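You operate a simulated robot arm through the tools that you are given. There is no shell and no other tool.

You run a simulated two-armed robot. Do the job below in one go: nothing can be reset, and whatever is moved stays where it is left.

Task
Bend the green and white knuckles shut with the edge bender.
Fine: the loom is locked off, leave it so; press no other knuckle; the bender ends back at its start with the lever raised.
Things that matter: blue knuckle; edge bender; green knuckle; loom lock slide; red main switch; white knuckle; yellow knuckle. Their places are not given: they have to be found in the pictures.

It is judged by the outcome, as a careful person would: the job done as asked, and still so three seconds after it is handed in. It fails if anything else is knocked over, pushed out of place, dropped, spilled or broken.

Robot
Two 7-joint arms with fingered hands on one trunk that stands fixed in place. Base frame: the origin is at the foot of the trunk, x ahead of it, y to its left, z up; the work surface is at about z = 92. Units: cm, rad, N and s.
The left shoulder is at [7.3, 15.3, 135.9], the right one opposite. With the tool pointing down near the work surface each hand reaches from about 10 to 84 cm from the base axis, measured 20 degrees to its own side. Payload 4 kg a hand.
The TCP of each hand is the grasp point between the finger pads, 3 cm short of the fingertips. In the tool frame z runs along the fingers and y along their closing line. The gripper opens to 10.4 cm; its body begins 3.5 cm behind the TCP. The gripper is a hand of 3 fingers: y runs from the thumb to the fingers, the wrist lies at [-1.5, -10.4, -17.8] in the tool frame, and closing takes about 1.5 s.
Orientation is that of the tool frame in the base frame, as a unit quaternion [x, y, z, w]. With the fingers straight down and the wrist toward the robot, the tool's x, y and z point along [0, 1, 0], [1, 0, 0] and [0, 0, -1] of the base frame.

Tools
- The arms move only by the tool servo_tool. It takes "left_plan", "right_plan" or both (then of equal length, played together; a hand with none holds still); each is a list of rows, each a list of 7 numbers: the turn, a rotation vector about the tool's x, y, z in rad, then the shift along the tool's x, y, z in mm, then the opening, from 0 (shut) to 1 (fully open). In form: [[rx, ry, rz, tx, ty, tz, grip], ...]. A call has 1 to 20 rows; each row shifts and turns the commanded pose from where the row before left it, along the tool's axes as they then stand. A row lasts 0.2 s, in which the tool goes at most 5 cm and 0.15 rad; a call with a longer step from one row to the next is refused whole, and so is a gripper value outside its range. A pose out of reach is approached as far as the arm can. The call stops where the force on the tool passes 40 N (or 10 N more than at its start, if that is more) or the arm is blocked; 0.2 s more then pass. The fingers move at their own pace (about 15.3 cm/s each) and stop on an object; they squeeze with about 22 N. The grip force told is the motor's: it shows also when the fingers shut on nothing. Time passes only in rows, and 0.2 s behind the last, so rows that do not move let the fingers close. It gives the time, the measured TCP pose, the force on the tool (base axes), the opening and the grip force at its end, in the units of the frame above (readings bear some noise), with the torque about the TCP (base axes, N m) and any sound that the robot's microphone picked up, and new pictures: "views" is both (left out), scene, wrist or none (wrist: the cameras of the hands that moved).
- Cameras (640 x 400 px; columns grow to the right, rows downward): "scene" is now at [13.56, -2.19, 158.05]; the picture's right is [-0.25, -0.97, -0.00], its down [-0.62, 0.16, -0.77] and it looks along [0.74, -0.19, -0.64] (base axes); focal length 317 px, centre (320, 200). "left" rides on the left gripper at [-6.4, -9.4, -11.7] in its tool frame; the picture's right is [-0.72, -0.33, 0.61], its down [0.64, -0.65, 0.40] and it looks along [0.27, 0.68, 0.68] (tool axes); focal length 238 px, centre (320, 200). "right" rides on the right gripper at [6.4, -9.4, -11.7] in its tool frame; the picture's right is [-0.72, 0.33, -0.61], its down [-0.64, -0.65, 0.40] and it looks along [-0.27, 0.68, 0.68] (tool axes); focal length 238 px, centre (320, 200).
- lift_body(by): slides the trunk up (or, below 0, down) by that many cm; the arms and the scene camera ride with it, the base frame stays. It gives what a move gives, with no picture.
- set_grasp(shape, hand): the hand has 3 fingers and takes this shape, open, in about a second: jaw (thumb against the fingers, like two jaws); tri (thumb and two fingers); tip (a fingertip pinch); poke (one finger out to press); point (the index stretched); flat (the hand flat); cup (the hand cupped); fist (a fist). The gripper value then closes the fingers along that shape, each until it touches; the sizes above hold for jaw. It gives what a move gives, with no picture.
- pan_tilt(pan, tilt): turns the head with the scene camera to pan (to the left, within 1.501 rad either way) and tilt (down, from -0.506 to 1.204), counted from straight ahead of the robot. It gives what a move gives, and a new picture of the scene camera.
- locate(camera, pixels): for up to 12 pixels [column, row] of the newest picture of that camera ("zoom" is the newest enlarged one), the place [x, y, z] in the base frame of the surface seen there, good to about 0.3 cm. The clock stands still meanwhile.
- close_up(camera, box): a new picture of the part [left, top, right, bottom] of that camera's present view, enlarged. The clock stands still meanwhile.
- job_done(): hands the job in; it is judged then, once.

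Unless the task says otherwise, let go and move clear before handing in.

The tools are called after "Request:" as a command line: name --argument value ..., lists and objects as JSON in quotes. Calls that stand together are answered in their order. servo_tool: Moves the arms, as the interface text tells. Its arguments: {"type":"object","properties":{"left_plan":{"type":"array","items":{"type":"array","items":{"type":"number"}}},"right_plan":{"type":"array","items":{"type":"array","items":{"type":"number"}}},"views":{"type":"string","enum":["both","scene","wrist","none"]}},"required":[]} The other tools are called the same way: lift_body (by) moves the trunk up or down; set_grasp (shape, hand) gives the hand a shape; pan_tilt (pan, tilt) turns the head that bears the scene camera; locate (camera, pixels) gives the place of the surface under pixels of a picture; close_up (camera, box) takes an enlarged picture of a part of a camera's view; job_done () hands the job in.

At the start:

```text
time: 0.0
left_tool_pos: [60.83, 6.41, 133.55]
left_ee_rot: [0.707, 0.707, -0.001, -0.001]
left_wrist_force: [0.2, -0.5, -0.7]
left_ft_torque: [0.01, 0.05, 0.02]
left_opening: 10.36
left_gripper_force: 0.0
left_shape: jaw
right_tool_pos: [43.7, -42.86, 135.27]
right_ee_rot: [0.707, 0.707, 0.001, -0.001]
right_wrist_force: [0.2, 0.7, -1.0]
right_ft_torque: [-0.01, -0.01, -0.01]
right_opening: 10.38
right_gripper_force: 0.0
right_shape: jaw
trunk travel left (down, up): [-77.5, 16.5]
head pan, tilt (commanded): [-0.255, 0.689]
```

scene: 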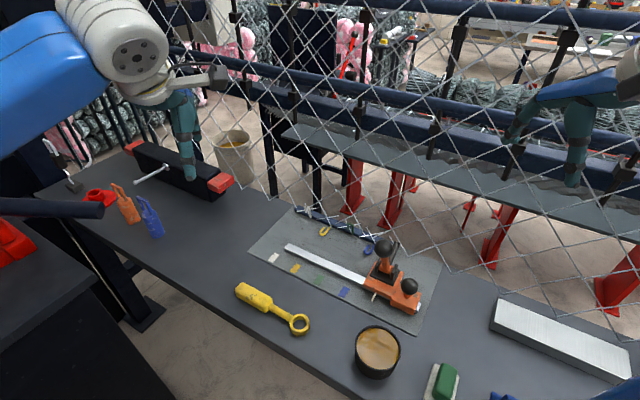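
right: 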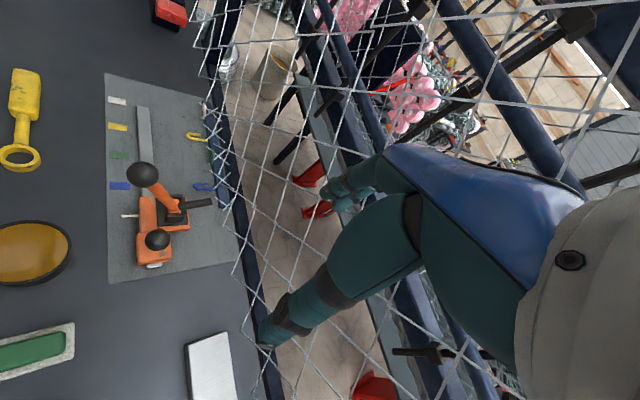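
left: 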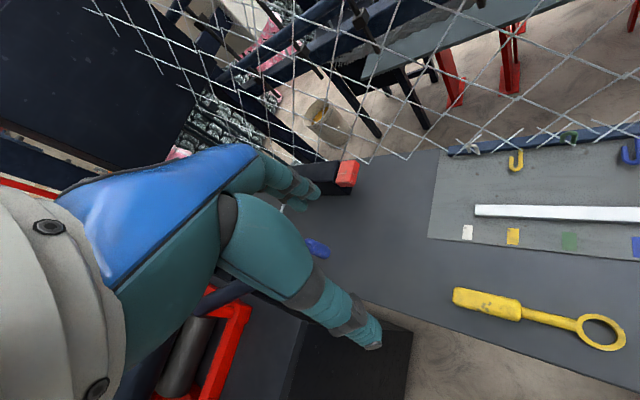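

The scene shows a grey plate with an orange bender on a rail near (390,280) and colour patches at (273,258), (295,268), (318,280), (344,292); hooks sit on a dark bar near (325,228) and (368,250). I'll zoom in on it to understand the mechanism.

Request:
close_up --camera "scene" --box '[240, 190, 460, 330]'

Request:
close_up --camera "right" --box '[90, 60, 260, 290]'

Request:
close_up --camera "left" --box '[420, 100, 640, 280]'

```text
2.86 times, centred on (350, 260) of scene
```

zoom: 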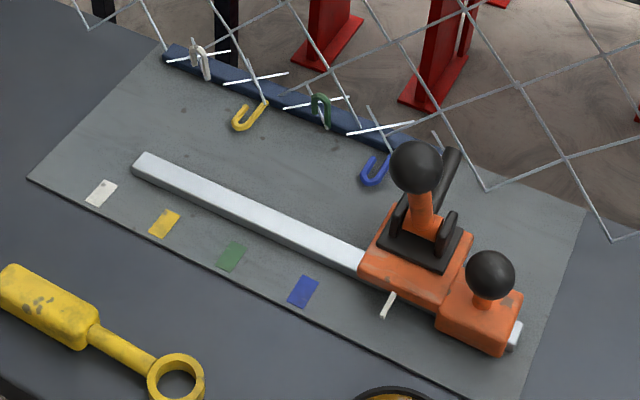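

```text
1.74 times, centred on (175, 175) of right
```

zoom: 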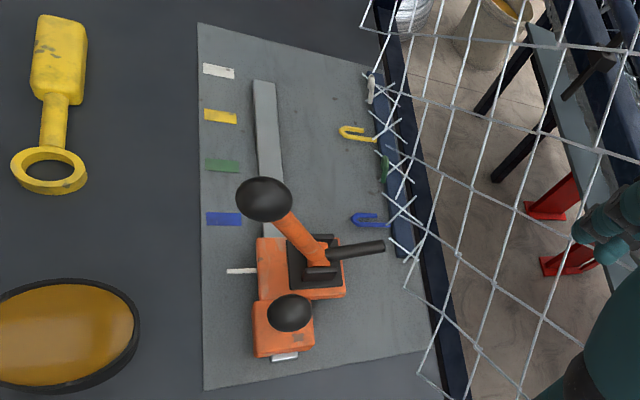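

```text
2.22 times, centred on (530, 190) of left
```

zoom: 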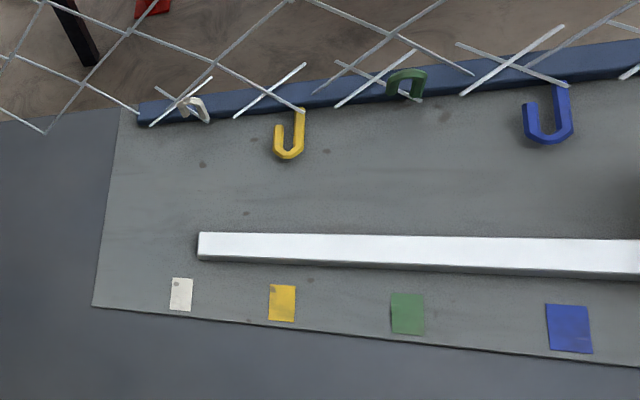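

The zoom shows a carriage with a white pointer on its front side, a lever with a black ball, a second black ball on the carriage, and patches matching each knuckle. I'll zoom again and measure the places.

Request:
close_up --camera "scene" --box '[240, 190, 460, 330]'

Request:
locate --camera "zoom" --pixels '[[100, 193], [164, 223], [230, 256], [303, 291], [388, 305], [414, 166], [490, 275], [142, 163], [515, 335], [425, 215], [455, 165], [400, 265]]'

Request:
locate --camera "zoom" --pixels '[[200, 55], [205, 75], [245, 117], [320, 105], [324, 124], [375, 172], [394, 296], [384, 315], [410, 145], [485, 255], [30, 178], [584, 212]]'

```text
2.86 times, centred on (350, 260) of scene
```

zoom: 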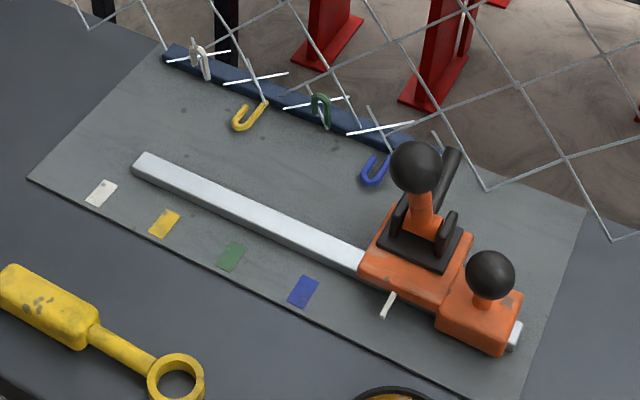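

```text
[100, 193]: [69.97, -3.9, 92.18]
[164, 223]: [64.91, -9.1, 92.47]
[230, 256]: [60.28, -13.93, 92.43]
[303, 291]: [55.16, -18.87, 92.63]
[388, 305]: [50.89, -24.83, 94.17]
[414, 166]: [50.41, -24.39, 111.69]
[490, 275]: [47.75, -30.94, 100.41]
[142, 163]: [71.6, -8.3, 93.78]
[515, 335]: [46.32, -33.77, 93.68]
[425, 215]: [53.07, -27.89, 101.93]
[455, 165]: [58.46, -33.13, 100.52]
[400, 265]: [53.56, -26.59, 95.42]
```

```text
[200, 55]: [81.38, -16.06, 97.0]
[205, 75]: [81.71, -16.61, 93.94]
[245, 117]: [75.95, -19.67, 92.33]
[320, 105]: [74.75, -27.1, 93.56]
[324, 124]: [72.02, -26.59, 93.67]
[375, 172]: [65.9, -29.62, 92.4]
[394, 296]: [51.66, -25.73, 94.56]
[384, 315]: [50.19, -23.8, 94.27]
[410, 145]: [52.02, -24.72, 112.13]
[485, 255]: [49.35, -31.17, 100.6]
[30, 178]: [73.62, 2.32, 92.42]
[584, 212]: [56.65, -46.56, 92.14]
```

Patches and knuckles line up across a rail running along about (0.705, 0.709) in the base xy plane, with the pointer at about 14.3 cm from green and 28.3 cm from white. I'll look around for the rest of the items (red switch, lock slide) before moving any arm.

Request:
pan_tilt --pan 0.5 --tilt 0.75

Request:
pan_tilt --pan -0.7 --tilt 0.85

Request:
pan_tilt --pan -0.45 --tilt 0.85

```text
time: 1.1
left_tool_pos: [60.71, 6.49, 133.52]
left_ee_rot: [0.706, 0.708, -0.001, 0.0]
left_wrist_force: [-0.6, 0.2, -0.6]
left_ft_torque: [-0.01, 0.02, 0.04]
left_opening: 10.33
left_gripper_force: 0.1
left_shape: jaw
right_tool_pos: [43.62, -42.68, 135.53]
right_ee_rot: [0.708, 0.707, 0.0, 0.001]
right_wrist_force: [-0.4, 0.1, 0.3]
right_ft_torque: [-0.01, 0.01, 0.03]
right_opening: 10.38
right_gripper_force: 0.1
right_shape: jaw
trunk travel left (down, up): [-77.5, 16.5]
head pan, tilt (commanded): [0.499, 0.75]
```

scene: 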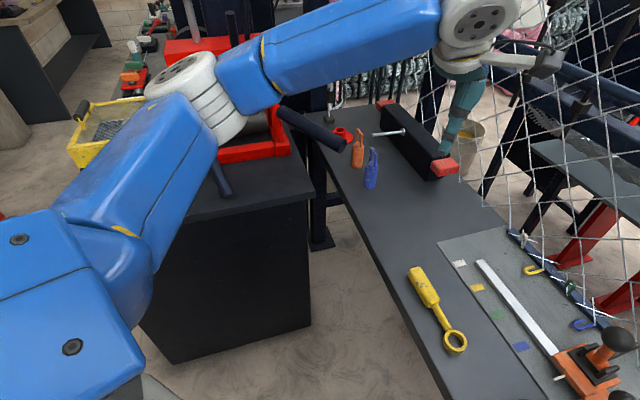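

```text
time: 2.5
left_tool_pos: [60.71, 6.48, 133.53]
left_ee_rot: [0.706, 0.708, 0.0, 0.0]
left_wrist_force: [-0.1, -0.3, -0.3]
left_ft_torque: [-0.01, -0.02, 0.02]
left_opening: 10.34
left_gripper_force: 0.1
left_shape: jaw
right_tool_pos: [43.51, -42.88, 135.35]
right_ee_rot: [0.707, 0.707, 0.001, 0.0]
right_wrist_force: [-0.3, -0.1, 0.0]
right_ft_torque: [-0.01, 0.01, -0.03]
right_opening: 10.37
right_gripper_force: 0.0
right_shape: jaw
trunk travel left (down, up): [-77.5, 16.5]
head pan, tilt (commanded): [-0.7, 0.85]
```

scene: 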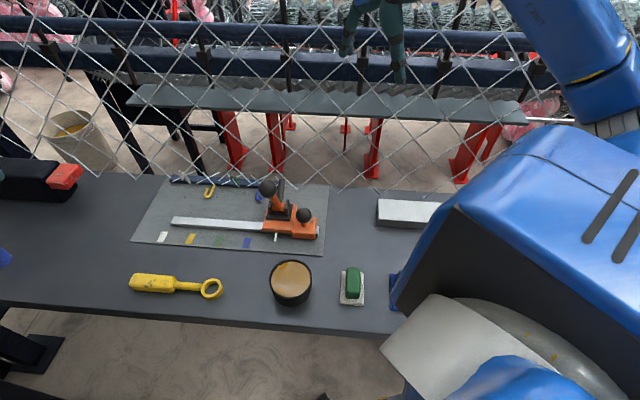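

```text
time: 3.3
left_tool_pos: [60.68, 6.43, 133.63]
left_ee_rot: [0.706, 0.708, -0.001, 0.0]
left_wrist_force: [-0.5, -0.7, -0.9]
left_ft_torque: [-0.01, 0.0, 0.02]
left_opening: 10.34
left_gripper_force: 0.0
left_shape: jaw
right_tool_pos: [43.62, -42.71, 135.46]
right_ee_rot: [0.708, 0.707, 0.0, 0.0]
right_wrist_force: [0.1, -0.5, -0.3]
right_ft_torque: [0.0, 0.0, 0.0]
right_opening: 10.36
right_gripper_force: 0.1
right_shape: jaw
trunk travel left (down, up): [-77.5, 16.5]
head pan, tilt (commanded): [-0.45, 0.85]
```

scene: 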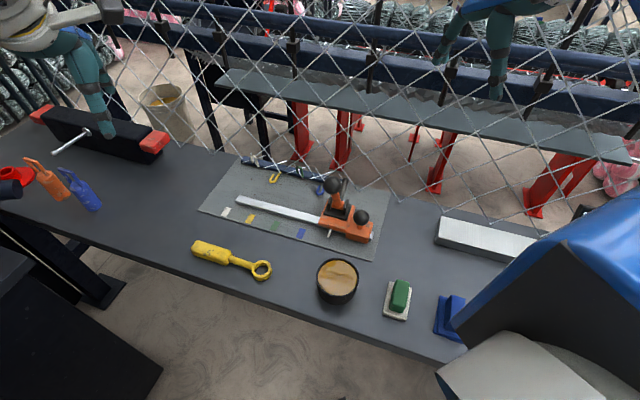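

The bench holds a black bar with red ends, a yellow ring tool, a bowl, a brush and other items; all must stay untouched. Next I'll zoom on the mesh and bender to find where the fence plane lies relative to the work.

Request:
close_up --camera "scene" --box '[230, 140, 410, 260]'

Request:
close_up --camera "scene" --box '[300, 160, 400, 225]'

```text
3.33 times, centred on (320, 200) of scene
```

zoom: 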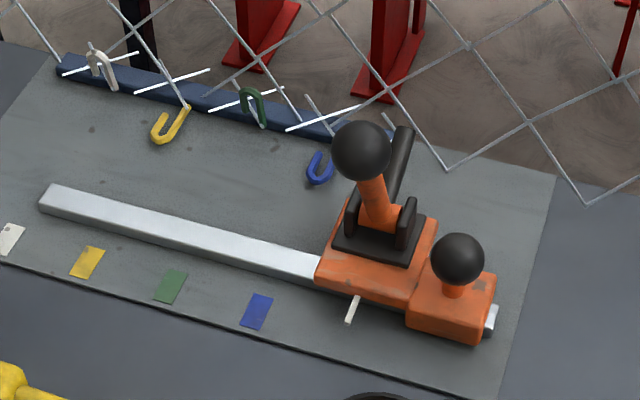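

```text
6.15 times, centred on (350, 192) of scene
```

zoom: 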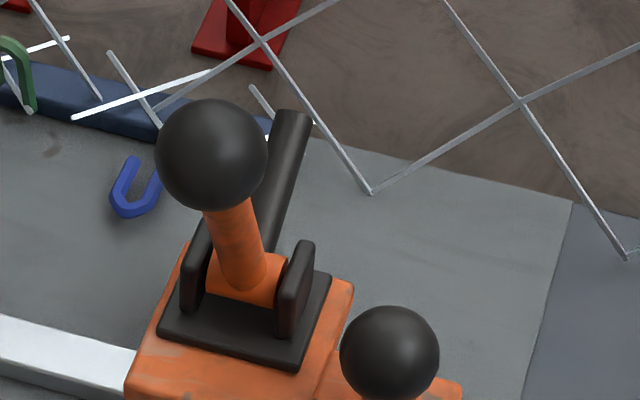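

The lever arm sits between two black ears with a black rod pointing toward the knuckles. I'll measure the rod, ears and mesh points.

Request:
locate --camera "zoom" --pixels '[[293, 118], [285, 160], [275, 215], [232, 210], [240, 260], [245, 300], [210, 155], [371, 191], [521, 102], [262, 41], [625, 258], [390, 350]]'

Request:
locate --camera "scene" --pixels '[[289, 95], [344, 103], [430, 52], [232, 214], [225, 212], [250, 219], [275, 226], [301, 234], [330, 228], [323, 195]]'

```text
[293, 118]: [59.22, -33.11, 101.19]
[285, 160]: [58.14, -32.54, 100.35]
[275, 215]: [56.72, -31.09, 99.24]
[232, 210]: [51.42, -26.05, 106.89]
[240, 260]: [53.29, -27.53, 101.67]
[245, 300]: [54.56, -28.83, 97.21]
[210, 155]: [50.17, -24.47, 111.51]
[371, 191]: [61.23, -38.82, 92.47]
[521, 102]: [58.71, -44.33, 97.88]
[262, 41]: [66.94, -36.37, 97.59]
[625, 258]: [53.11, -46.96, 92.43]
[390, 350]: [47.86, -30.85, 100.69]
```

```text
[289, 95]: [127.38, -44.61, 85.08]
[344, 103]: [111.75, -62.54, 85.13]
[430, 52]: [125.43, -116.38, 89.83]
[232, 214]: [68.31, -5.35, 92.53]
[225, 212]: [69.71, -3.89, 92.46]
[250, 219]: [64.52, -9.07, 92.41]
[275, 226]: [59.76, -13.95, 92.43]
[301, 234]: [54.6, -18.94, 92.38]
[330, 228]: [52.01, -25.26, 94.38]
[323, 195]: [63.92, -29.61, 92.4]
```

The lever and rod form a bell crank pivoting near z≈97.5, and the mesh leans away from the work, so there is room to push the lever toward the knuckles. I'll yaw the right hand 45° so its x axis runs along the rail, staying at the present height, and look.

Request:
servo_tool --right_plan '[[0, 0, 0.131, 0, 0, 0, 1], [0, 0, 0.131, 0, 0, 0, 1], [0, 0, 0.131, 0, 0, 0, 1], [0, 0, 0.131, 0, 0, 0, 1], [0, 0, 0.131, 0, 0, 0, 1], [0, 0, 0.13, 0, 0, 0, 1]]' --views "both"

```text
time: 4.7
left_tool_pos: [60.78, 6.58, 133.57]
left_ee_rot: [0.706, 0.708, -0.001, 0.0]
left_wrist_force: [-0.3, 0.5, 0.1]
left_ft_torque: [0.02, 0.01, -0.01]
left_opening: 10.35
left_gripper_force: 0.0
left_shape: jaw
right_tool_pos: [43.6, -42.8, 135.41]
right_ee_rot: [0.924, 0.382, 0.0, 0.0]
right_wrist_force: [0.2, 0.2, 0.3]
right_ft_torque: [-0.01, -0.01, 0.01]
right_opening: 10.37
right_gripper_force: 0.1
right_shape: jaw
trunk travel left (down, up): [-77.5, 16.5]
head pan, tilt (commanded): [-0.45, 0.85]
```

scene: 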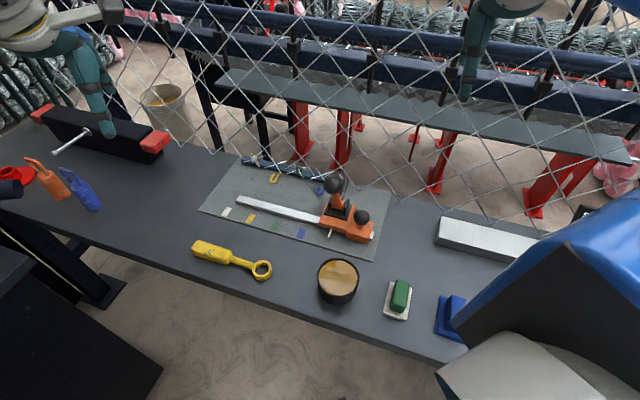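
right: 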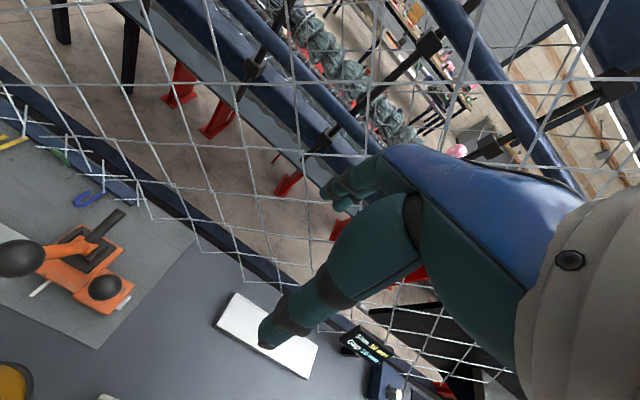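

The right camera shows a small dark display near (365,342) with yellow/cyan text. I'll zoom in to read it.

Request:
close_up --camera "right" --box '[330, 310, 430, 400]'

Request:
close_up --camera "right" --box '[0, 110, 200, 320]'

```text
4.44 times, centred on (380, 355) of right
```

zoom: 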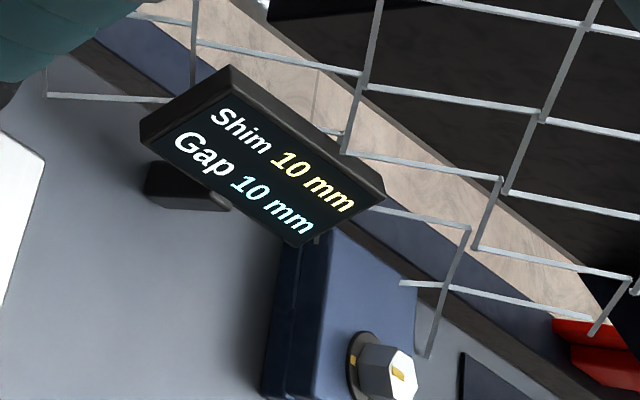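

```text
1.90 times, centred on (100, 215) of right
```

zoom: 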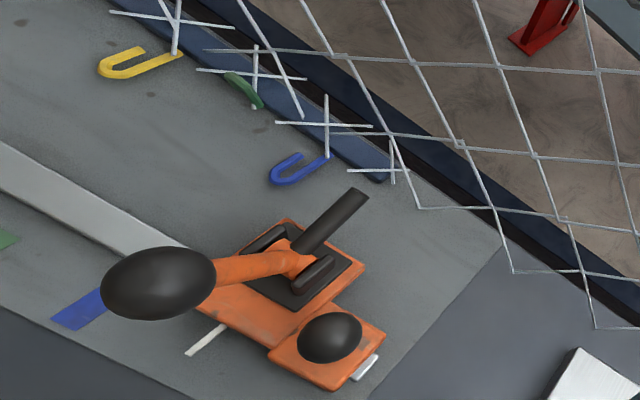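

The display reads "Shim 10 mm / Gap 10 mm" for another station, so I leave it alone. I'll tilt the right hand away from the lever and bring it to about 12 cm from the slide ball along its approach axis, then look.

Request:
servo_tool --right_plan '[[0, 0.15, 0, 0, 0, 0, 0.8], [0, 0.15, 0, 0, 0, 0, 0.8], [0, 0, 0, 0.9, -7.3, 41.6, 0.8], [0, 0, 0, 0.9, -7.3, 41.6, 0.8], [0, 0, 0, 0.9, -7.3, 41.6, 0.8], [0, 0, 0, 0.9, -7.3, 41.6, 0.8], [0, 0, 0, 0.9, -7.3, 41.6, 0.8], [0, 0, 0, 0.9, -7.3, 41.6, 0.8], [0, 0, 0, 0, 0, 0, 0.8]]' --views "both"

```text
time: 6.7
left_tool_pos: [60.64, 6.44, 133.6]
left_ee_rot: [0.707, 0.708, 0.001, 0.0]
left_wrist_force: [0.4, -0.2, 0.5]
left_ft_torque: [0.02, -0.03, 0.02]
left_opening: 10.37
left_gripper_force: 0.0
left_shape: jaw
right_tool_pos: [45.97, -33.93, 111.65]
right_ee_rot: [0.913, 0.379, 0.138, -0.058]
right_wrist_force: [-0.1, -0.4, 0.9]
right_ft_torque: [-0.01, 0.0, -0.05]
right_opening: 8.35
right_gripper_force: 0.1
right_shape: jaw
trunk travel left (down, up): [-77.5, 16.5]
head pan, tilt (commanded): [-0.45, 0.85]
```

scene: 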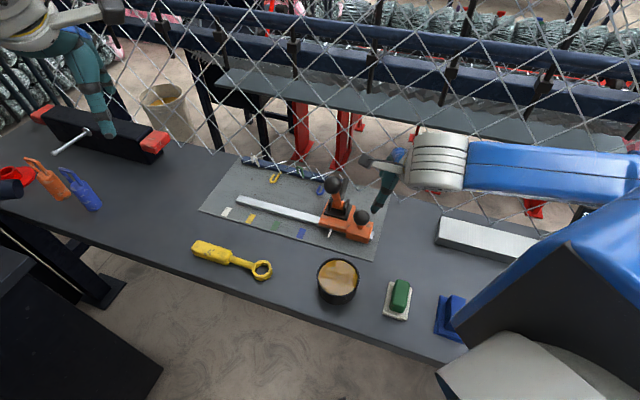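
right: 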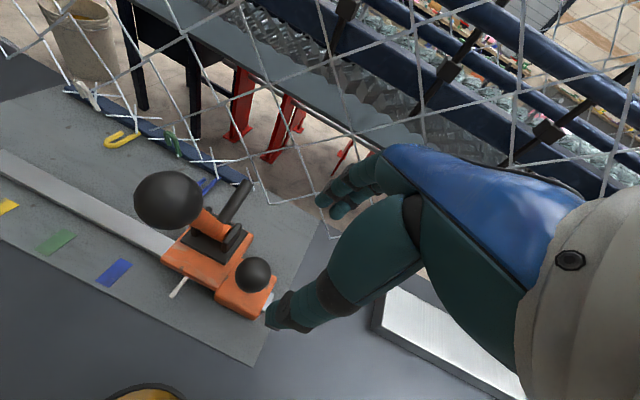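

The hand is at (46.0,-33.9,111.7), above and behind the slide ball seen at (253,274). I'll measure ball and carriage details from this closer view.

Request:
close_up --camera "right" --box '[60, 60, 300, 340]'

Request:
locate --camera "right" --pixels '[[253, 274], [253, 260], [169, 200], [245, 185], [232, 208], [208, 228], [205, 262], [235, 300], [178, 288], [55, 243], [114, 273], [5, 206]]'

```text
1.43 times, centred on (180, 200) of right
```

zoom: 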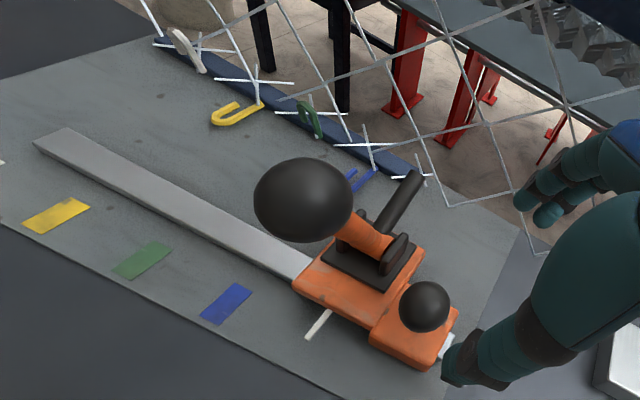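

```text
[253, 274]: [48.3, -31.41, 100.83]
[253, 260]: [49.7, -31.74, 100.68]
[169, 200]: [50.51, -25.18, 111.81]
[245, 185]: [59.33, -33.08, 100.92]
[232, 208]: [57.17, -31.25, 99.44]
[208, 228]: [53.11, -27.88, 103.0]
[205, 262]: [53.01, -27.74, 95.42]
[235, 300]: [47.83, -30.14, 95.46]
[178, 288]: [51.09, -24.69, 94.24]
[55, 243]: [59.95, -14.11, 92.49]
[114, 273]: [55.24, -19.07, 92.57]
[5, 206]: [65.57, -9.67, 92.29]
```

The slide ball centre comes to about (48.8,-31.8,99.2) and the block top is at z≈95.5, so there is room for the fingertips. I'll descend along the tool axis to the ball with the fingers open.

Request:
servo_tool --right_plan '[[0, 0, 0, -0.3, 1.25, 30, 0.8], [0, 0, 0, -0.3, 1.25, 30, 0.8], [0, 0, 0, -0.3, 1.25, 30, 0.8], [0, 0, 0, -0.2, 1.25, 30, 0.8], [0, 0, 0, 0, 0, 0, 0.8]]' --views "both"

```text
time: 7.9
left_tool_pos: [60.79, 6.48, 133.55]
left_ee_rot: [0.707, 0.708, 0.0, 0.0]
left_wrist_force: [0.0, 0.2, -0.1]
left_ft_torque: [0.05, 0.01, 0.0]
left_opening: 10.37
left_gripper_force: 0.0
left_shape: jaw
right_tool_pos: [48.86, -32.08, 100.27]
right_ee_rot: [0.913, 0.379, 0.138, -0.058]
right_wrist_force: [-0.6, -0.6, -0.4]
right_ft_torque: [-0.02, 0.01, -0.04]
right_opening: 8.34
right_gripper_force: 0.1
right_shape: jaw
trunk travel left (down, up): [-77.5, 16.5]
head pan, tilt (commanded): [-0.45, 0.85]
```

scene: 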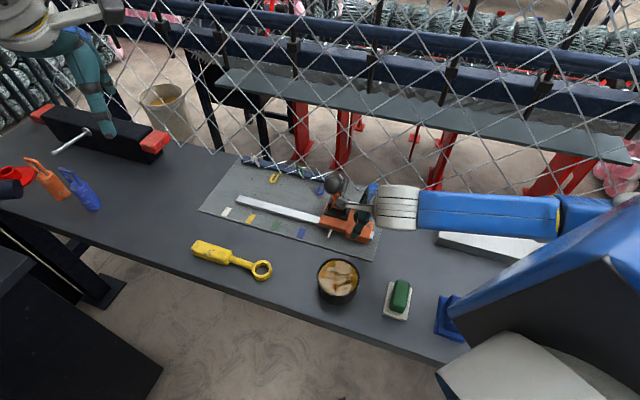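
right: 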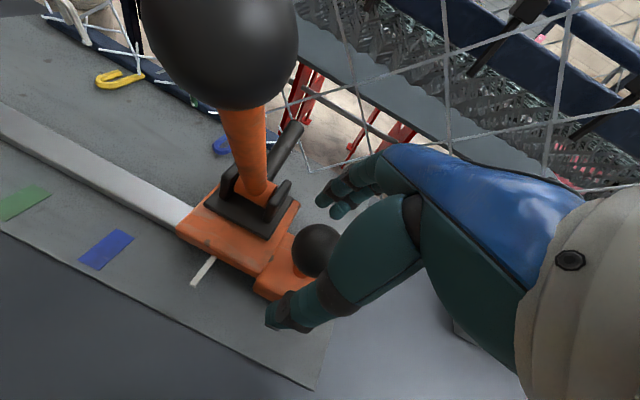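

The ball at (315,248) lies between thumb and fingers, a few mm lower and toward the thumb from the TCP. I'll nudge and close on it.

Request:
servo_tool --right_plan '[[0, 0, 0, 0, -3, 5, 0.8], [0, 0, 0, 0, 0, 0, 0.4], [0, 0, 0, 0, 0, 0, 0.1], [0, 0, 0, 0, 0, 0, 0], [0, 0, 0, 0, 0, 0, 0], [0, 0, 0, 0, 0, 0, 0], [0, 0, 0, 0, 0, 0, 0]]' --views "both"

```text
time: 9.5
left_tool_pos: [60.87, 6.45, 133.47]
left_ee_rot: [0.707, 0.708, -0.001, 0.0]
left_wrist_force: [-0.6, 0.8, 0.5]
left_ft_torque: [0.0, 0.04, -0.02]
left_opening: 10.36
left_gripper_force: 0.1
left_shape: jaw
right_tool_pos: [48.71, -31.65, 99.72]
right_ee_rot: [0.914, 0.378, 0.137, -0.059]
right_wrist_force: [-0.8, 5.0, -12.1]
right_ft_torque: [0.01, 0.0, 0.01]
right_opening: 1.94
right_gripper_force: 21.7
right_shape: jaw
trunk travel left (down, up): [-77.5, 16.5]
head pan, tilt (commanded): [-0.45, 0.85]
```

scene: 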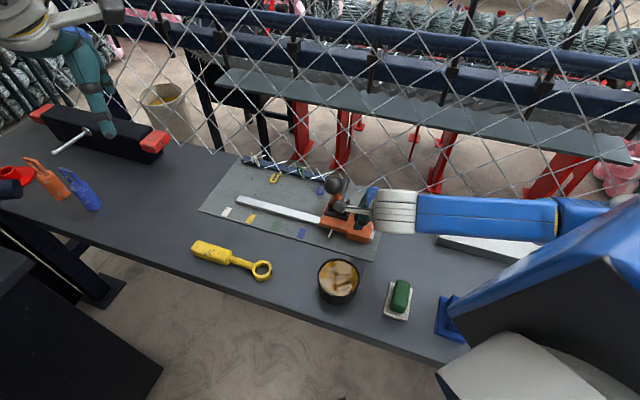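
right: 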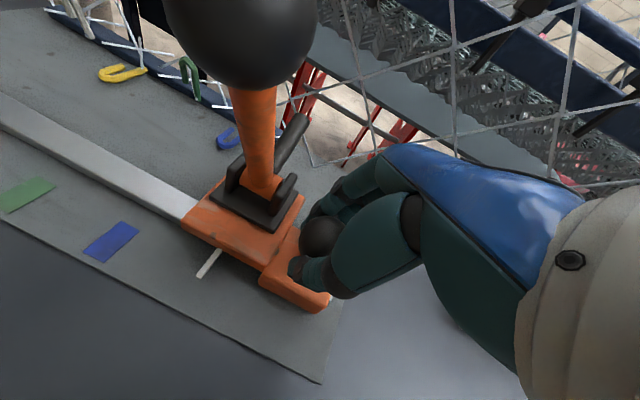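

The grip holds at 21.7 N on the slide ball, TCP (48.71,-31.65). I'll push 2 cm along the rail as a test and watch force and pointer.

Request:
servo_tool --right_plan '[[0, 0, 0, 4.78, 0, 1.48, 0], [0, 0, 0, 4.78, 0, 1.48, 0], [0, 0, 0, 4.78, 0, 1.48, 0], [0, 0, 0, 4.78, 0, 1.48, 0], [0, 0, 0, 0, 0, 0, 0]]' --views "both"

```text
time: 10.7
left_tool_pos: [60.85, 6.24, 133.57]
left_ee_rot: [0.707, 0.708, 0.0, -0.001]
left_wrist_force: [-0.2, -0.7, -0.5]
left_ft_torque: [0.03, 0.02, 0.0]
left_opening: 10.37
left_gripper_force: 0.0
left_shape: jaw
right_tool_pos: [50.03, -30.35, 99.59]
right_ee_rot: [0.914, 0.378, 0.138, -0.059]
right_wrist_force: [-4.9, 3.7, -14.8]
right_ft_torque: [-0.03, 0.07, -0.02]
right_opening: 1.97
right_gripper_force: 22.3
right_shape: jaw
trunk travel left (down, up): [-77.5, 16.5]
head pan, tilt (commanded): [-0.45, 0.85]
```

scene: 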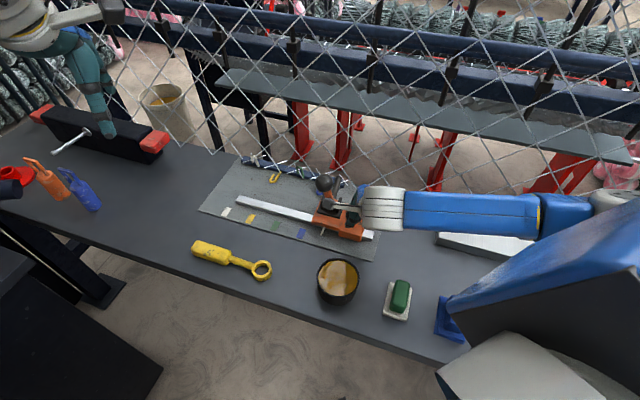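
right: 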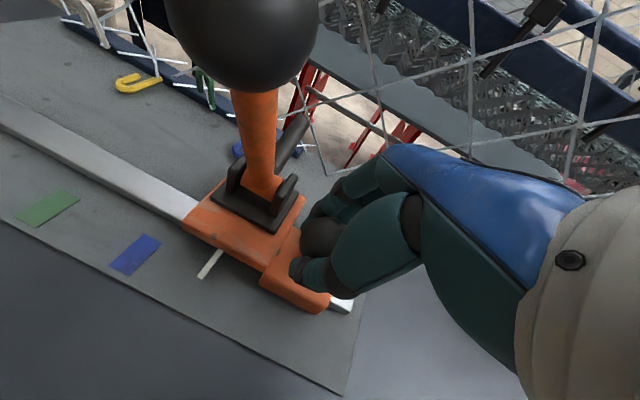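

The carriage followed freely (moved about 1.9 cm, small force). I'll slide it about 11.9 cm further toward the green mark.

Request:
servo_tool --right_plan '[[0, 0, 0, 9.47, 0, 2.93, 0], [0, 0, 0, 9.47, 0, 2.93, 0], [0, 0, 0, 9.47, 0, 2.93, 0], [0, 0, 0, 9.47, 0, 2.93, 0], [0, 0, 0, 9.47, 0, 2.93, 0], [0, 0, 0, 9.47, 0, 2.93, 0], [0, 0, 0, 9.47, 0, 2.93, 0], [0, 0, 0, 9.47, 0, 2.93, 0], [0, 0, 0, 9.47, 0, 2.93, 0], [0, 0, 0, 9.47, 0, 2.93, 0], [0, 0, 0, 9.47, 0, 2.93, 0], [0, 0, 0, 9.47, 0, 2.93, 0], [0, 0, 0, 0, 0, 0, 0]]' --views "both"

```text
time: 13.5
left_tool_pos: [60.79, 6.55, 133.59]
left_ee_rot: [0.706, 0.708, 0.0, -0.001]
left_wrist_force: [-0.7, -0.3, -0.5]
left_ft_torque: [0.0, -0.01, -0.01]
left_opening: 10.37
left_gripper_force: 0.0
left_shape: jaw
right_tool_pos: [58.71, -21.68, 99.53]
right_ee_rot: [0.914, 0.379, 0.137, -0.058]
right_wrist_force: [-6.4, 5.7, -18.4]
right_ft_torque: [0.02, 0.13, -0.04]
right_opening: 1.95
right_gripper_force: 21.6
right_shape: jaw
trunk travel left (down, up): [-77.5, 16.5]
head pan, tilt (commanded): [-0.45, 0.85]
```

scene: 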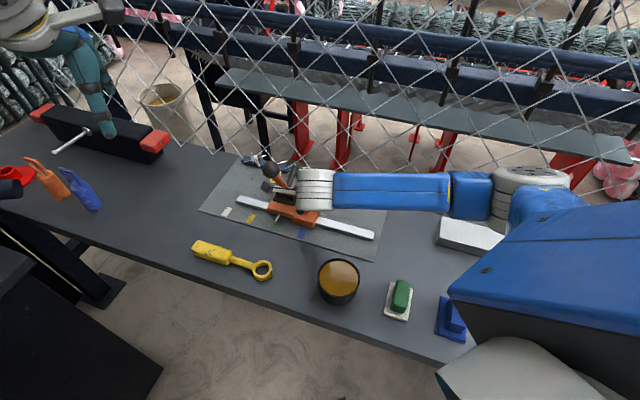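
right: 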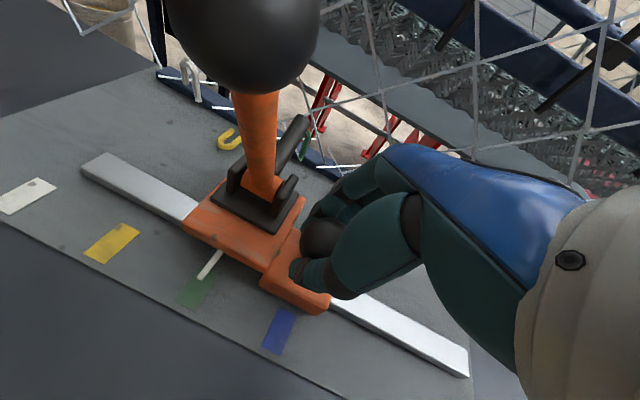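

The pointer at (208,265) now overlies the green patch at (198,288). I'll zoom to check the alignment of pointer and patch, and of the rod with the green knuckle.

Request:
close_up --camera "right" --box '[70, 170, 310, 360]'

Request:
close_up --camera "scene" --box '[200, 150, 360, 250]'

Request:
locate --camera "right" --pixels '[[208, 265], [203, 274], [215, 255], [185, 300], [196, 305], [184, 290], [111, 242], [28, 195], [280, 330], [298, 122], [285, 150]]'

```text
2.11 times, centred on (190, 265) of right
```

zoom: 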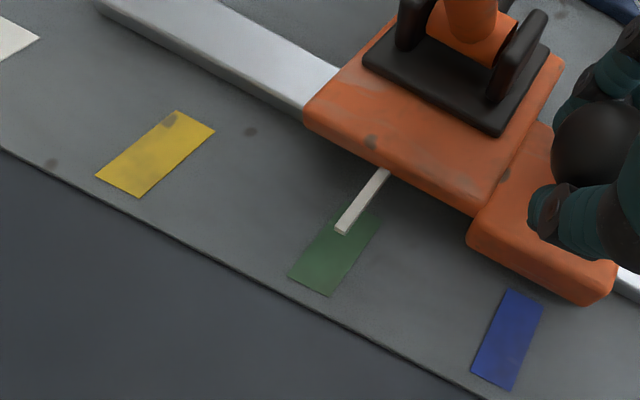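

```text
4.00 times, centred on (280, 200) of scene
```

zoom: 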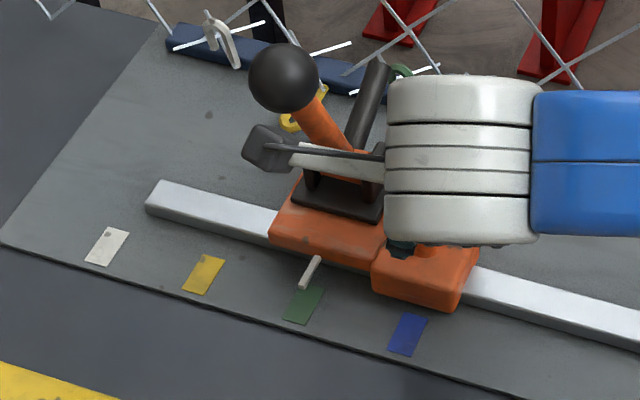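

```text
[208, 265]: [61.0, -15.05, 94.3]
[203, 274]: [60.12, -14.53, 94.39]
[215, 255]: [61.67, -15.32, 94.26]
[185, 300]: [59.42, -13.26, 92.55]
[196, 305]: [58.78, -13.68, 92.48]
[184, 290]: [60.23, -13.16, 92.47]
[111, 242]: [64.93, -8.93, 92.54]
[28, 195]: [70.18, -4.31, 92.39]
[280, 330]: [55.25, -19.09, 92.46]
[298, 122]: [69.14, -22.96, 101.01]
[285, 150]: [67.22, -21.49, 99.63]
```

Pointer (s≈32.5) and green patch (s≈32.45) agree within about 1–2 mm. I'll release the ball, wait for the fingers to open, and retract along the tool axis.

Request:
servo_tool --right_plan '[[0, 0, 0, 0, 0, 0, 0.3], [0, 0, 0, 0, 0, 0, 0.6], [0, 0, 0, 0, 0, 0, 0.8], [0, 0, 0, 0, 0, 0, 0.8], [0, 0, 0, 0, 0, 0, 0.8], [0, 0, 0, 0, 0, -20, 0.8], [0, 0, 0, 0, 0, -30, 0.8], [0, 0, 0, 0, 0, -35, 0.8], [0, 0, 0, 0, 0, -35, 0.8], [0, 0, 0, 0, 0, -35, 0.8], [0, 0, 0, 0, 0, -35, 0.8], [0, 0, 0, 0, 0, 0, 0.8]]' --views "both"

```text
time: 16.1
left_tool_pos: [60.63, 6.45, 133.48]
left_ee_rot: [0.706, 0.708, 0.001, 0.001]
left_wrist_force: [0.7, 0.0, 0.2]
left_ft_torque: [-0.01, 0.01, -0.02]
left_opening: 10.33
left_gripper_force: 0.0
left_shape: jaw
right_tool_pos: [54.46, -25.97, 117.81]
right_ee_rot: [0.914, 0.377, 0.139, -0.058]
right_wrist_force: [0.3, 0.1, 0.1]
right_ft_torque: [-0.03, 0.0, 0.0]
right_opening: 8.29
right_gripper_force: 0.1
right_shape: jaw
trunk travel left (down, up): [-77.5, 16.5]
head pan, tilt (commanded): [-0.45, 0.85]
```

scene: 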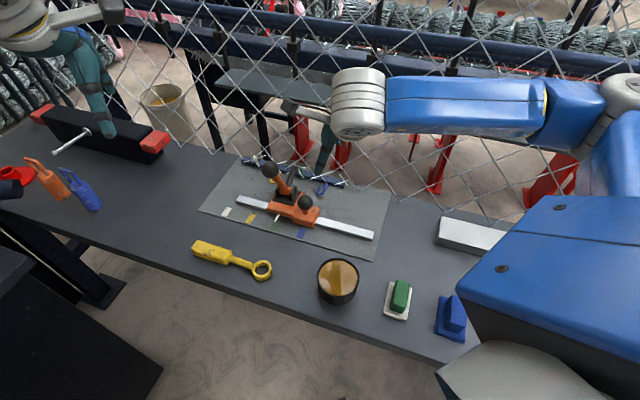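
right: 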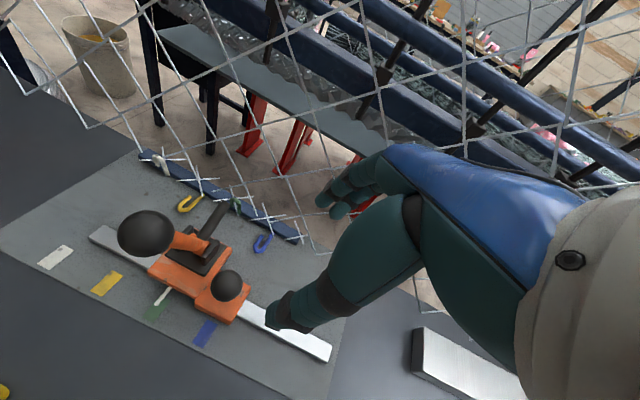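

The carriage stayed at green. I'll zoom in on the carriage and the green knuckle from both cameras and measure the lever ball.

Request:
close_up --camera "scene" --box '[220, 150, 350, 240]'

Request:
locate --camera "zoom" --pixels '[[245, 100], [335, 120], [330, 145], [380, 130], [395, 135], [390, 150], [135, 40], [145, 70], [262, 135], [508, 180], [285, 330], [274, 345]]'

Request:
close_up --camera "right" --box '[110, 130, 310, 330]'

Request:
locate --camera "right" --pixels '[[146, 233], [146, 215], [161, 296], [157, 304], [166, 287], [153, 311], [238, 205], [220, 208], [212, 225], [188, 203], [263, 243], [163, 163]]'

```text
4.44 times, centred on (285, 195) of scene
```

zoom: 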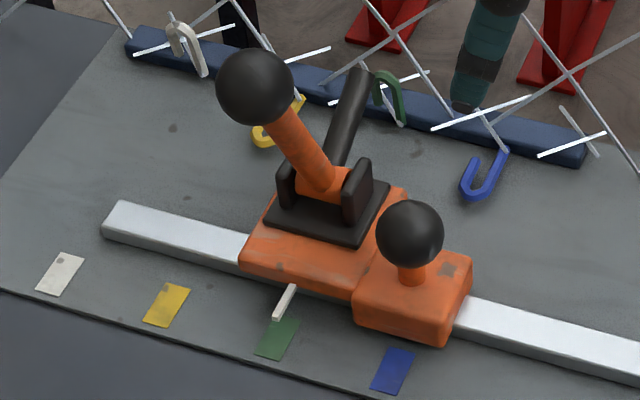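

```text
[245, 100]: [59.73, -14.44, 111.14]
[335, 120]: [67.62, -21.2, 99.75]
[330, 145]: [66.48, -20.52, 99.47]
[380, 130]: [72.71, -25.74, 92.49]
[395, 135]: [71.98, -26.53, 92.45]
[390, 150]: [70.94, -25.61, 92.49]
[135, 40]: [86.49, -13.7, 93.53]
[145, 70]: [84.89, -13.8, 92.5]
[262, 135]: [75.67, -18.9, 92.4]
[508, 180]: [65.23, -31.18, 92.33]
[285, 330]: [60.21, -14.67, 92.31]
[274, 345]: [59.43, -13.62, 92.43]
```

```text
2.00 times, centred on (210, 230) of right
```

zoom: 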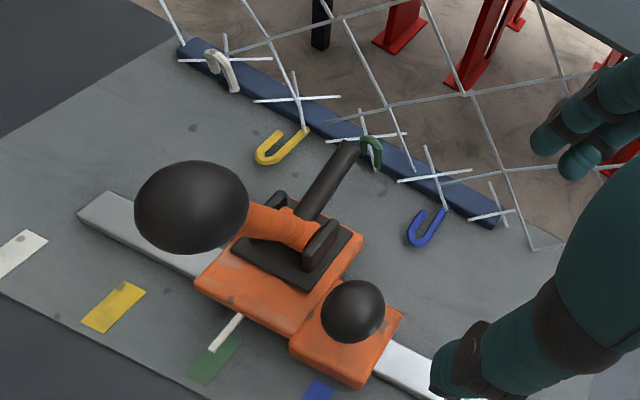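

```text
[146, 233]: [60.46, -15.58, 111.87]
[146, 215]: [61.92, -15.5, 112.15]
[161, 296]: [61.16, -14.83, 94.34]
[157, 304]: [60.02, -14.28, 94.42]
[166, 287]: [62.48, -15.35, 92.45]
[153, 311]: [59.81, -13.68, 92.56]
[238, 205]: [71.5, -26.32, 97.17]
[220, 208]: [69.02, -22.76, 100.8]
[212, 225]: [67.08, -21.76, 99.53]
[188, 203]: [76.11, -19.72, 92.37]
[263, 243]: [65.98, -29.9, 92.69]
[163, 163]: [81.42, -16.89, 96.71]
```

The lever ball centre is about s=32.55, n=54.0, z=110.1 (base ≈(61.2,-15.2,110.1)). I'll move the right hand above it, then check the picture before lowering.

Request:
servo_tool --right_plan '[[0, 0, 0, 24.4, -7.2, 0.6, 0.8], [0, 0, 0, 24.4, -7.2, 0.6, 0.8], [0, 0, 0, 24.4, -7.2, 0.6, 0.7], [0, 0, 0, 24.4, -7.2, 0.6, 0.65], [0, 0, 0, 0, 0, 0, 0.65]]' --views "both"

```text
time: 17.3
left_tool_pos: [60.72, 6.58, 133.48]
left_ee_rot: [0.706, 0.708, 0.0, 0.001]
left_wrist_force: [-0.2, -0.8, 0.4]
left_ft_torque: [0.04, -0.01, 0.04]
left_opening: 10.36
left_gripper_force: 0.0
left_shape: jaw
right_tool_pos: [59.01, -17.07, 120.56]
right_ee_rot: [0.914, 0.378, 0.138, -0.057]
right_wrist_force: [0.0, -0.7, 0.0]
right_ft_torque: [0.02, -0.02, 0.03]
right_opening: 6.79
right_gripper_force: 0.1
right_shape: jaw
trunk travel left (down, up): [-77.5, 16.5]
head pan, tilt (commanded): [-0.45, 0.85]
```

scene: 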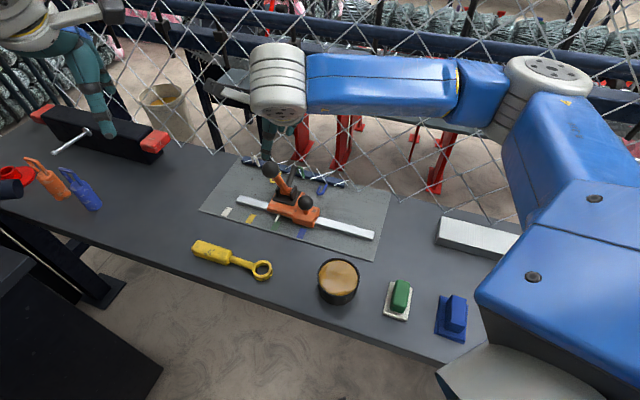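
right: 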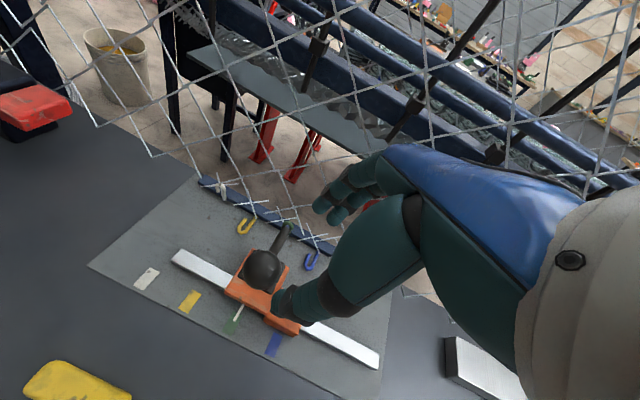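

The ball at (262,268) projects exactly 10 cm ahead on the tool axis. I'll descend onto it with the fingers open as a cage.

Request:
servo_tool --right_plan '[[0, 0, 0, 0, 1, 24, 0.65], [0, 0, 0, 0, 1, 24, 0.65], [0, 0, 0, 0, 0, 24, 0.65], [0, 0, 0, 0, 0, 20, 0.65], [0, 0, 0, 0, 0, 0, 0.65]]' --views "both"

```text
time: 18.5
left_tool_pos: [60.79, 6.51, 133.64]
left_ee_rot: [0.707, 0.708, 0.0, 0.0]
left_wrist_force: [0.2, -0.2, 0.0]
left_ft_torque: [0.0, 0.0, 0.01]
left_opening: 10.37
left_gripper_force: 0.0
left_shape: jaw
right_tool_pos: [61.24, -15.24, 111.64]
right_ee_rot: [0.913, 0.378, 0.138, -0.058]
right_wrist_force: [-0.1, 0.1, -0.6]
right_ft_torque: [0.06, 0.03, -0.02]
right_opening: 6.8
right_gripper_force: 0.0
right_shape: jaw
trunk travel left (down, up): [-77.5, 16.5]
head pan, tilt (commanded): [-0.45, 0.85]
```

scene: 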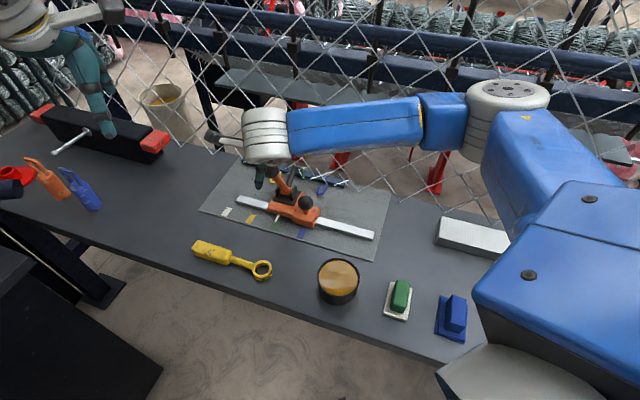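
right: 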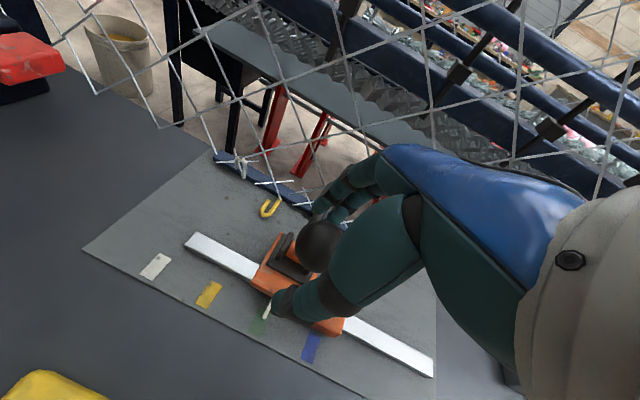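

The ball is inside the cage at (318,248). I'll narrow the fingers to about the ball's size and make a small test push toward the knuckles.

Request:
servo_tool --right_plan '[[0, 0, 0, 0, 0, 2, 0.5], [0, 0, 0, 0, 0, 0, 0.4], [0, 0, 0, 0, 0, 0, 0.4], [0, 0, 0, 0, 0, 0, 0.4], [0, 0, 0, 0, 5, 0, 0.4], [0, 0, 0, 0, 5, 0, 0.4], [0, 0, 0, 0, 5, 0, 0.4], [0, 0, 0, 0, 5, 0, 0.4], [0, 0, 0, 0, 0, 0, 0.4]]' --views "both"

```text
time: 20.5
left_tool_pos: [60.72, 6.63, 133.54]
left_ee_rot: [0.707, 0.708, -0.001, 0.001]
left_wrist_force: [-0.6, -1.2, 0.5]
left_ft_torque: [0.0, 0.0, 0.04]
left_opening: 10.35
left_gripper_force: 0.1
left_shape: jaw
right_tool_pos: [62.68, -16.62, 111.63]
right_ee_rot: [0.913, 0.379, 0.138, -0.058]
right_wrist_force: [-1.5, 1.6, 0.4]
right_ft_torque: [0.03, 0.05, 0.02]
right_opening: 4.34
right_gripper_force: 0.1
right_shape: jaw
trunk travel left (down, up): [-77.5, 16.5]
head pan, tilt (commanded): [-0.45, 0.85]
```

scene: 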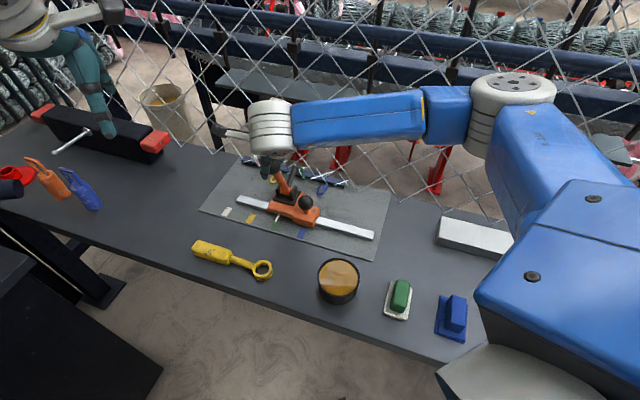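
right: 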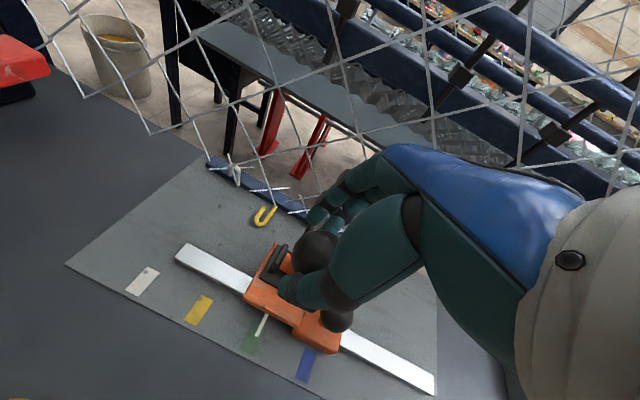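

The hand moved 2 cm with only about 2 N of resistance. I'll zoom to see whether the lever and rod actually rotated.

Request:
close_up --camera "scene" --box '[220, 150, 350, 240]'

Request:
close_up --camera "right" --box '[180, 150, 400, 370]'

```text
4.44 times, centred on (285, 195) of scene
```

zoom: 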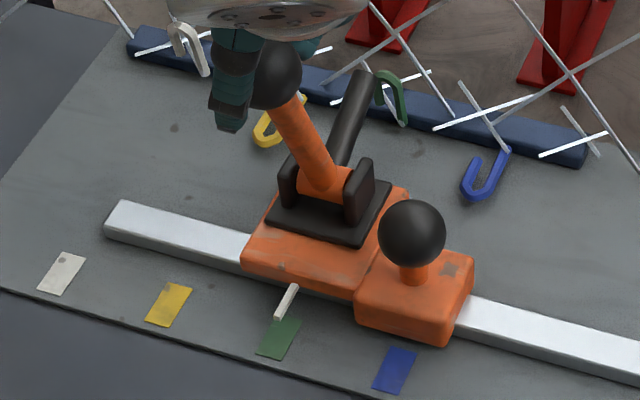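

```text
1.82 times, centred on (290, 260) of right
```

zoom: 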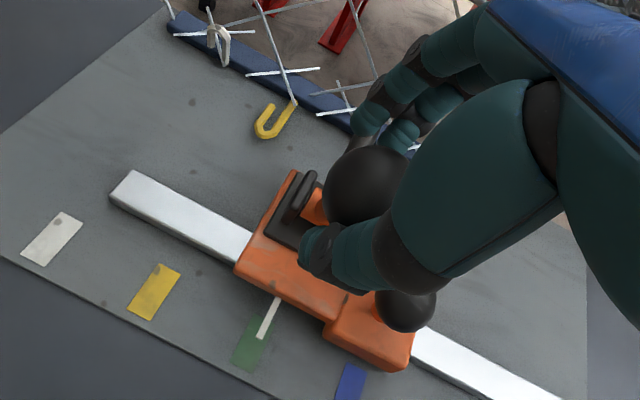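

The lever ball shifted toward the knuckles and the rod dipped, so this is the right direction. I'll push on along the arc in small rows.

Request:
servo_tool --right_plan '[[0, 0, 0, 0, 8, 0, 0.4], [0, 0, 0, 0, 8, 0, 0.4], [0, 0, 0, 0, 8, 0, 0.4], [0, 0, 0, 0, 8, 0, 0.4], [0, 0, 0, 0, 8, 0, 0.4], [0, 0, 0, 0, 0, 0, 0.4]]' --views "both"

Request:
close_up --camera "scene" --box '[220, 150, 350, 240]'

```text
time: 21.9
left_tool_pos: [60.62, 6.67, 133.73]
left_ee_rot: [0.706, 0.708, -0.001, 0.001]
left_wrist_force: [0.0, 0.1, 0.4]
left_ft_torque: [0.01, 0.0, -0.01]
left_opening: 10.35
left_gripper_force: 0.1
left_shape: jaw
right_tool_pos: [65.5, -19.55, 111.7]
right_ee_rot: [0.913, 0.379, 0.138, -0.057]
right_wrist_force: [-1.2, 0.3, 0.6]
right_ft_torque: [0.03, -0.01, 0.01]
right_opening: 4.33
right_gripper_force: 0.1
right_shape: jaw
trunk travel left (down, up): [-77.5, 16.5]
head pan, tilt (commanded): [-0.45, 0.85]
```

scene: 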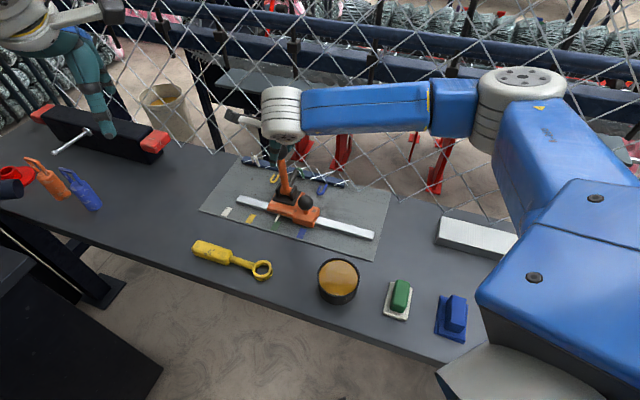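
right: 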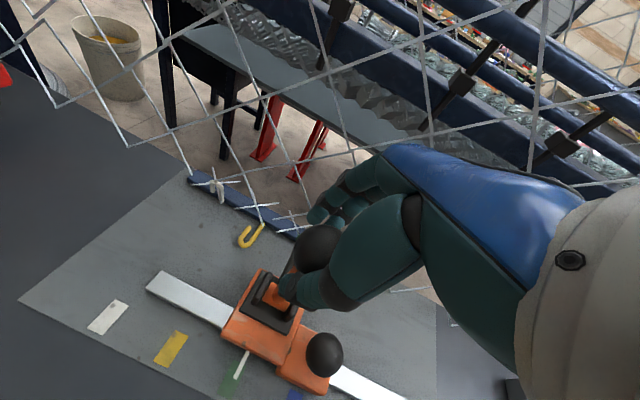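

```text
4.44 times, centred on (285, 195) of scene
```

zoom: 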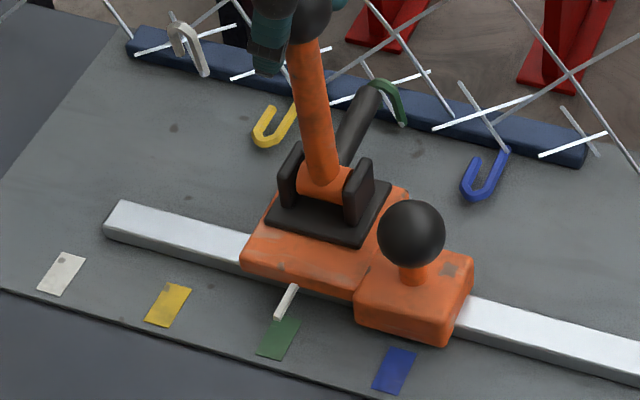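

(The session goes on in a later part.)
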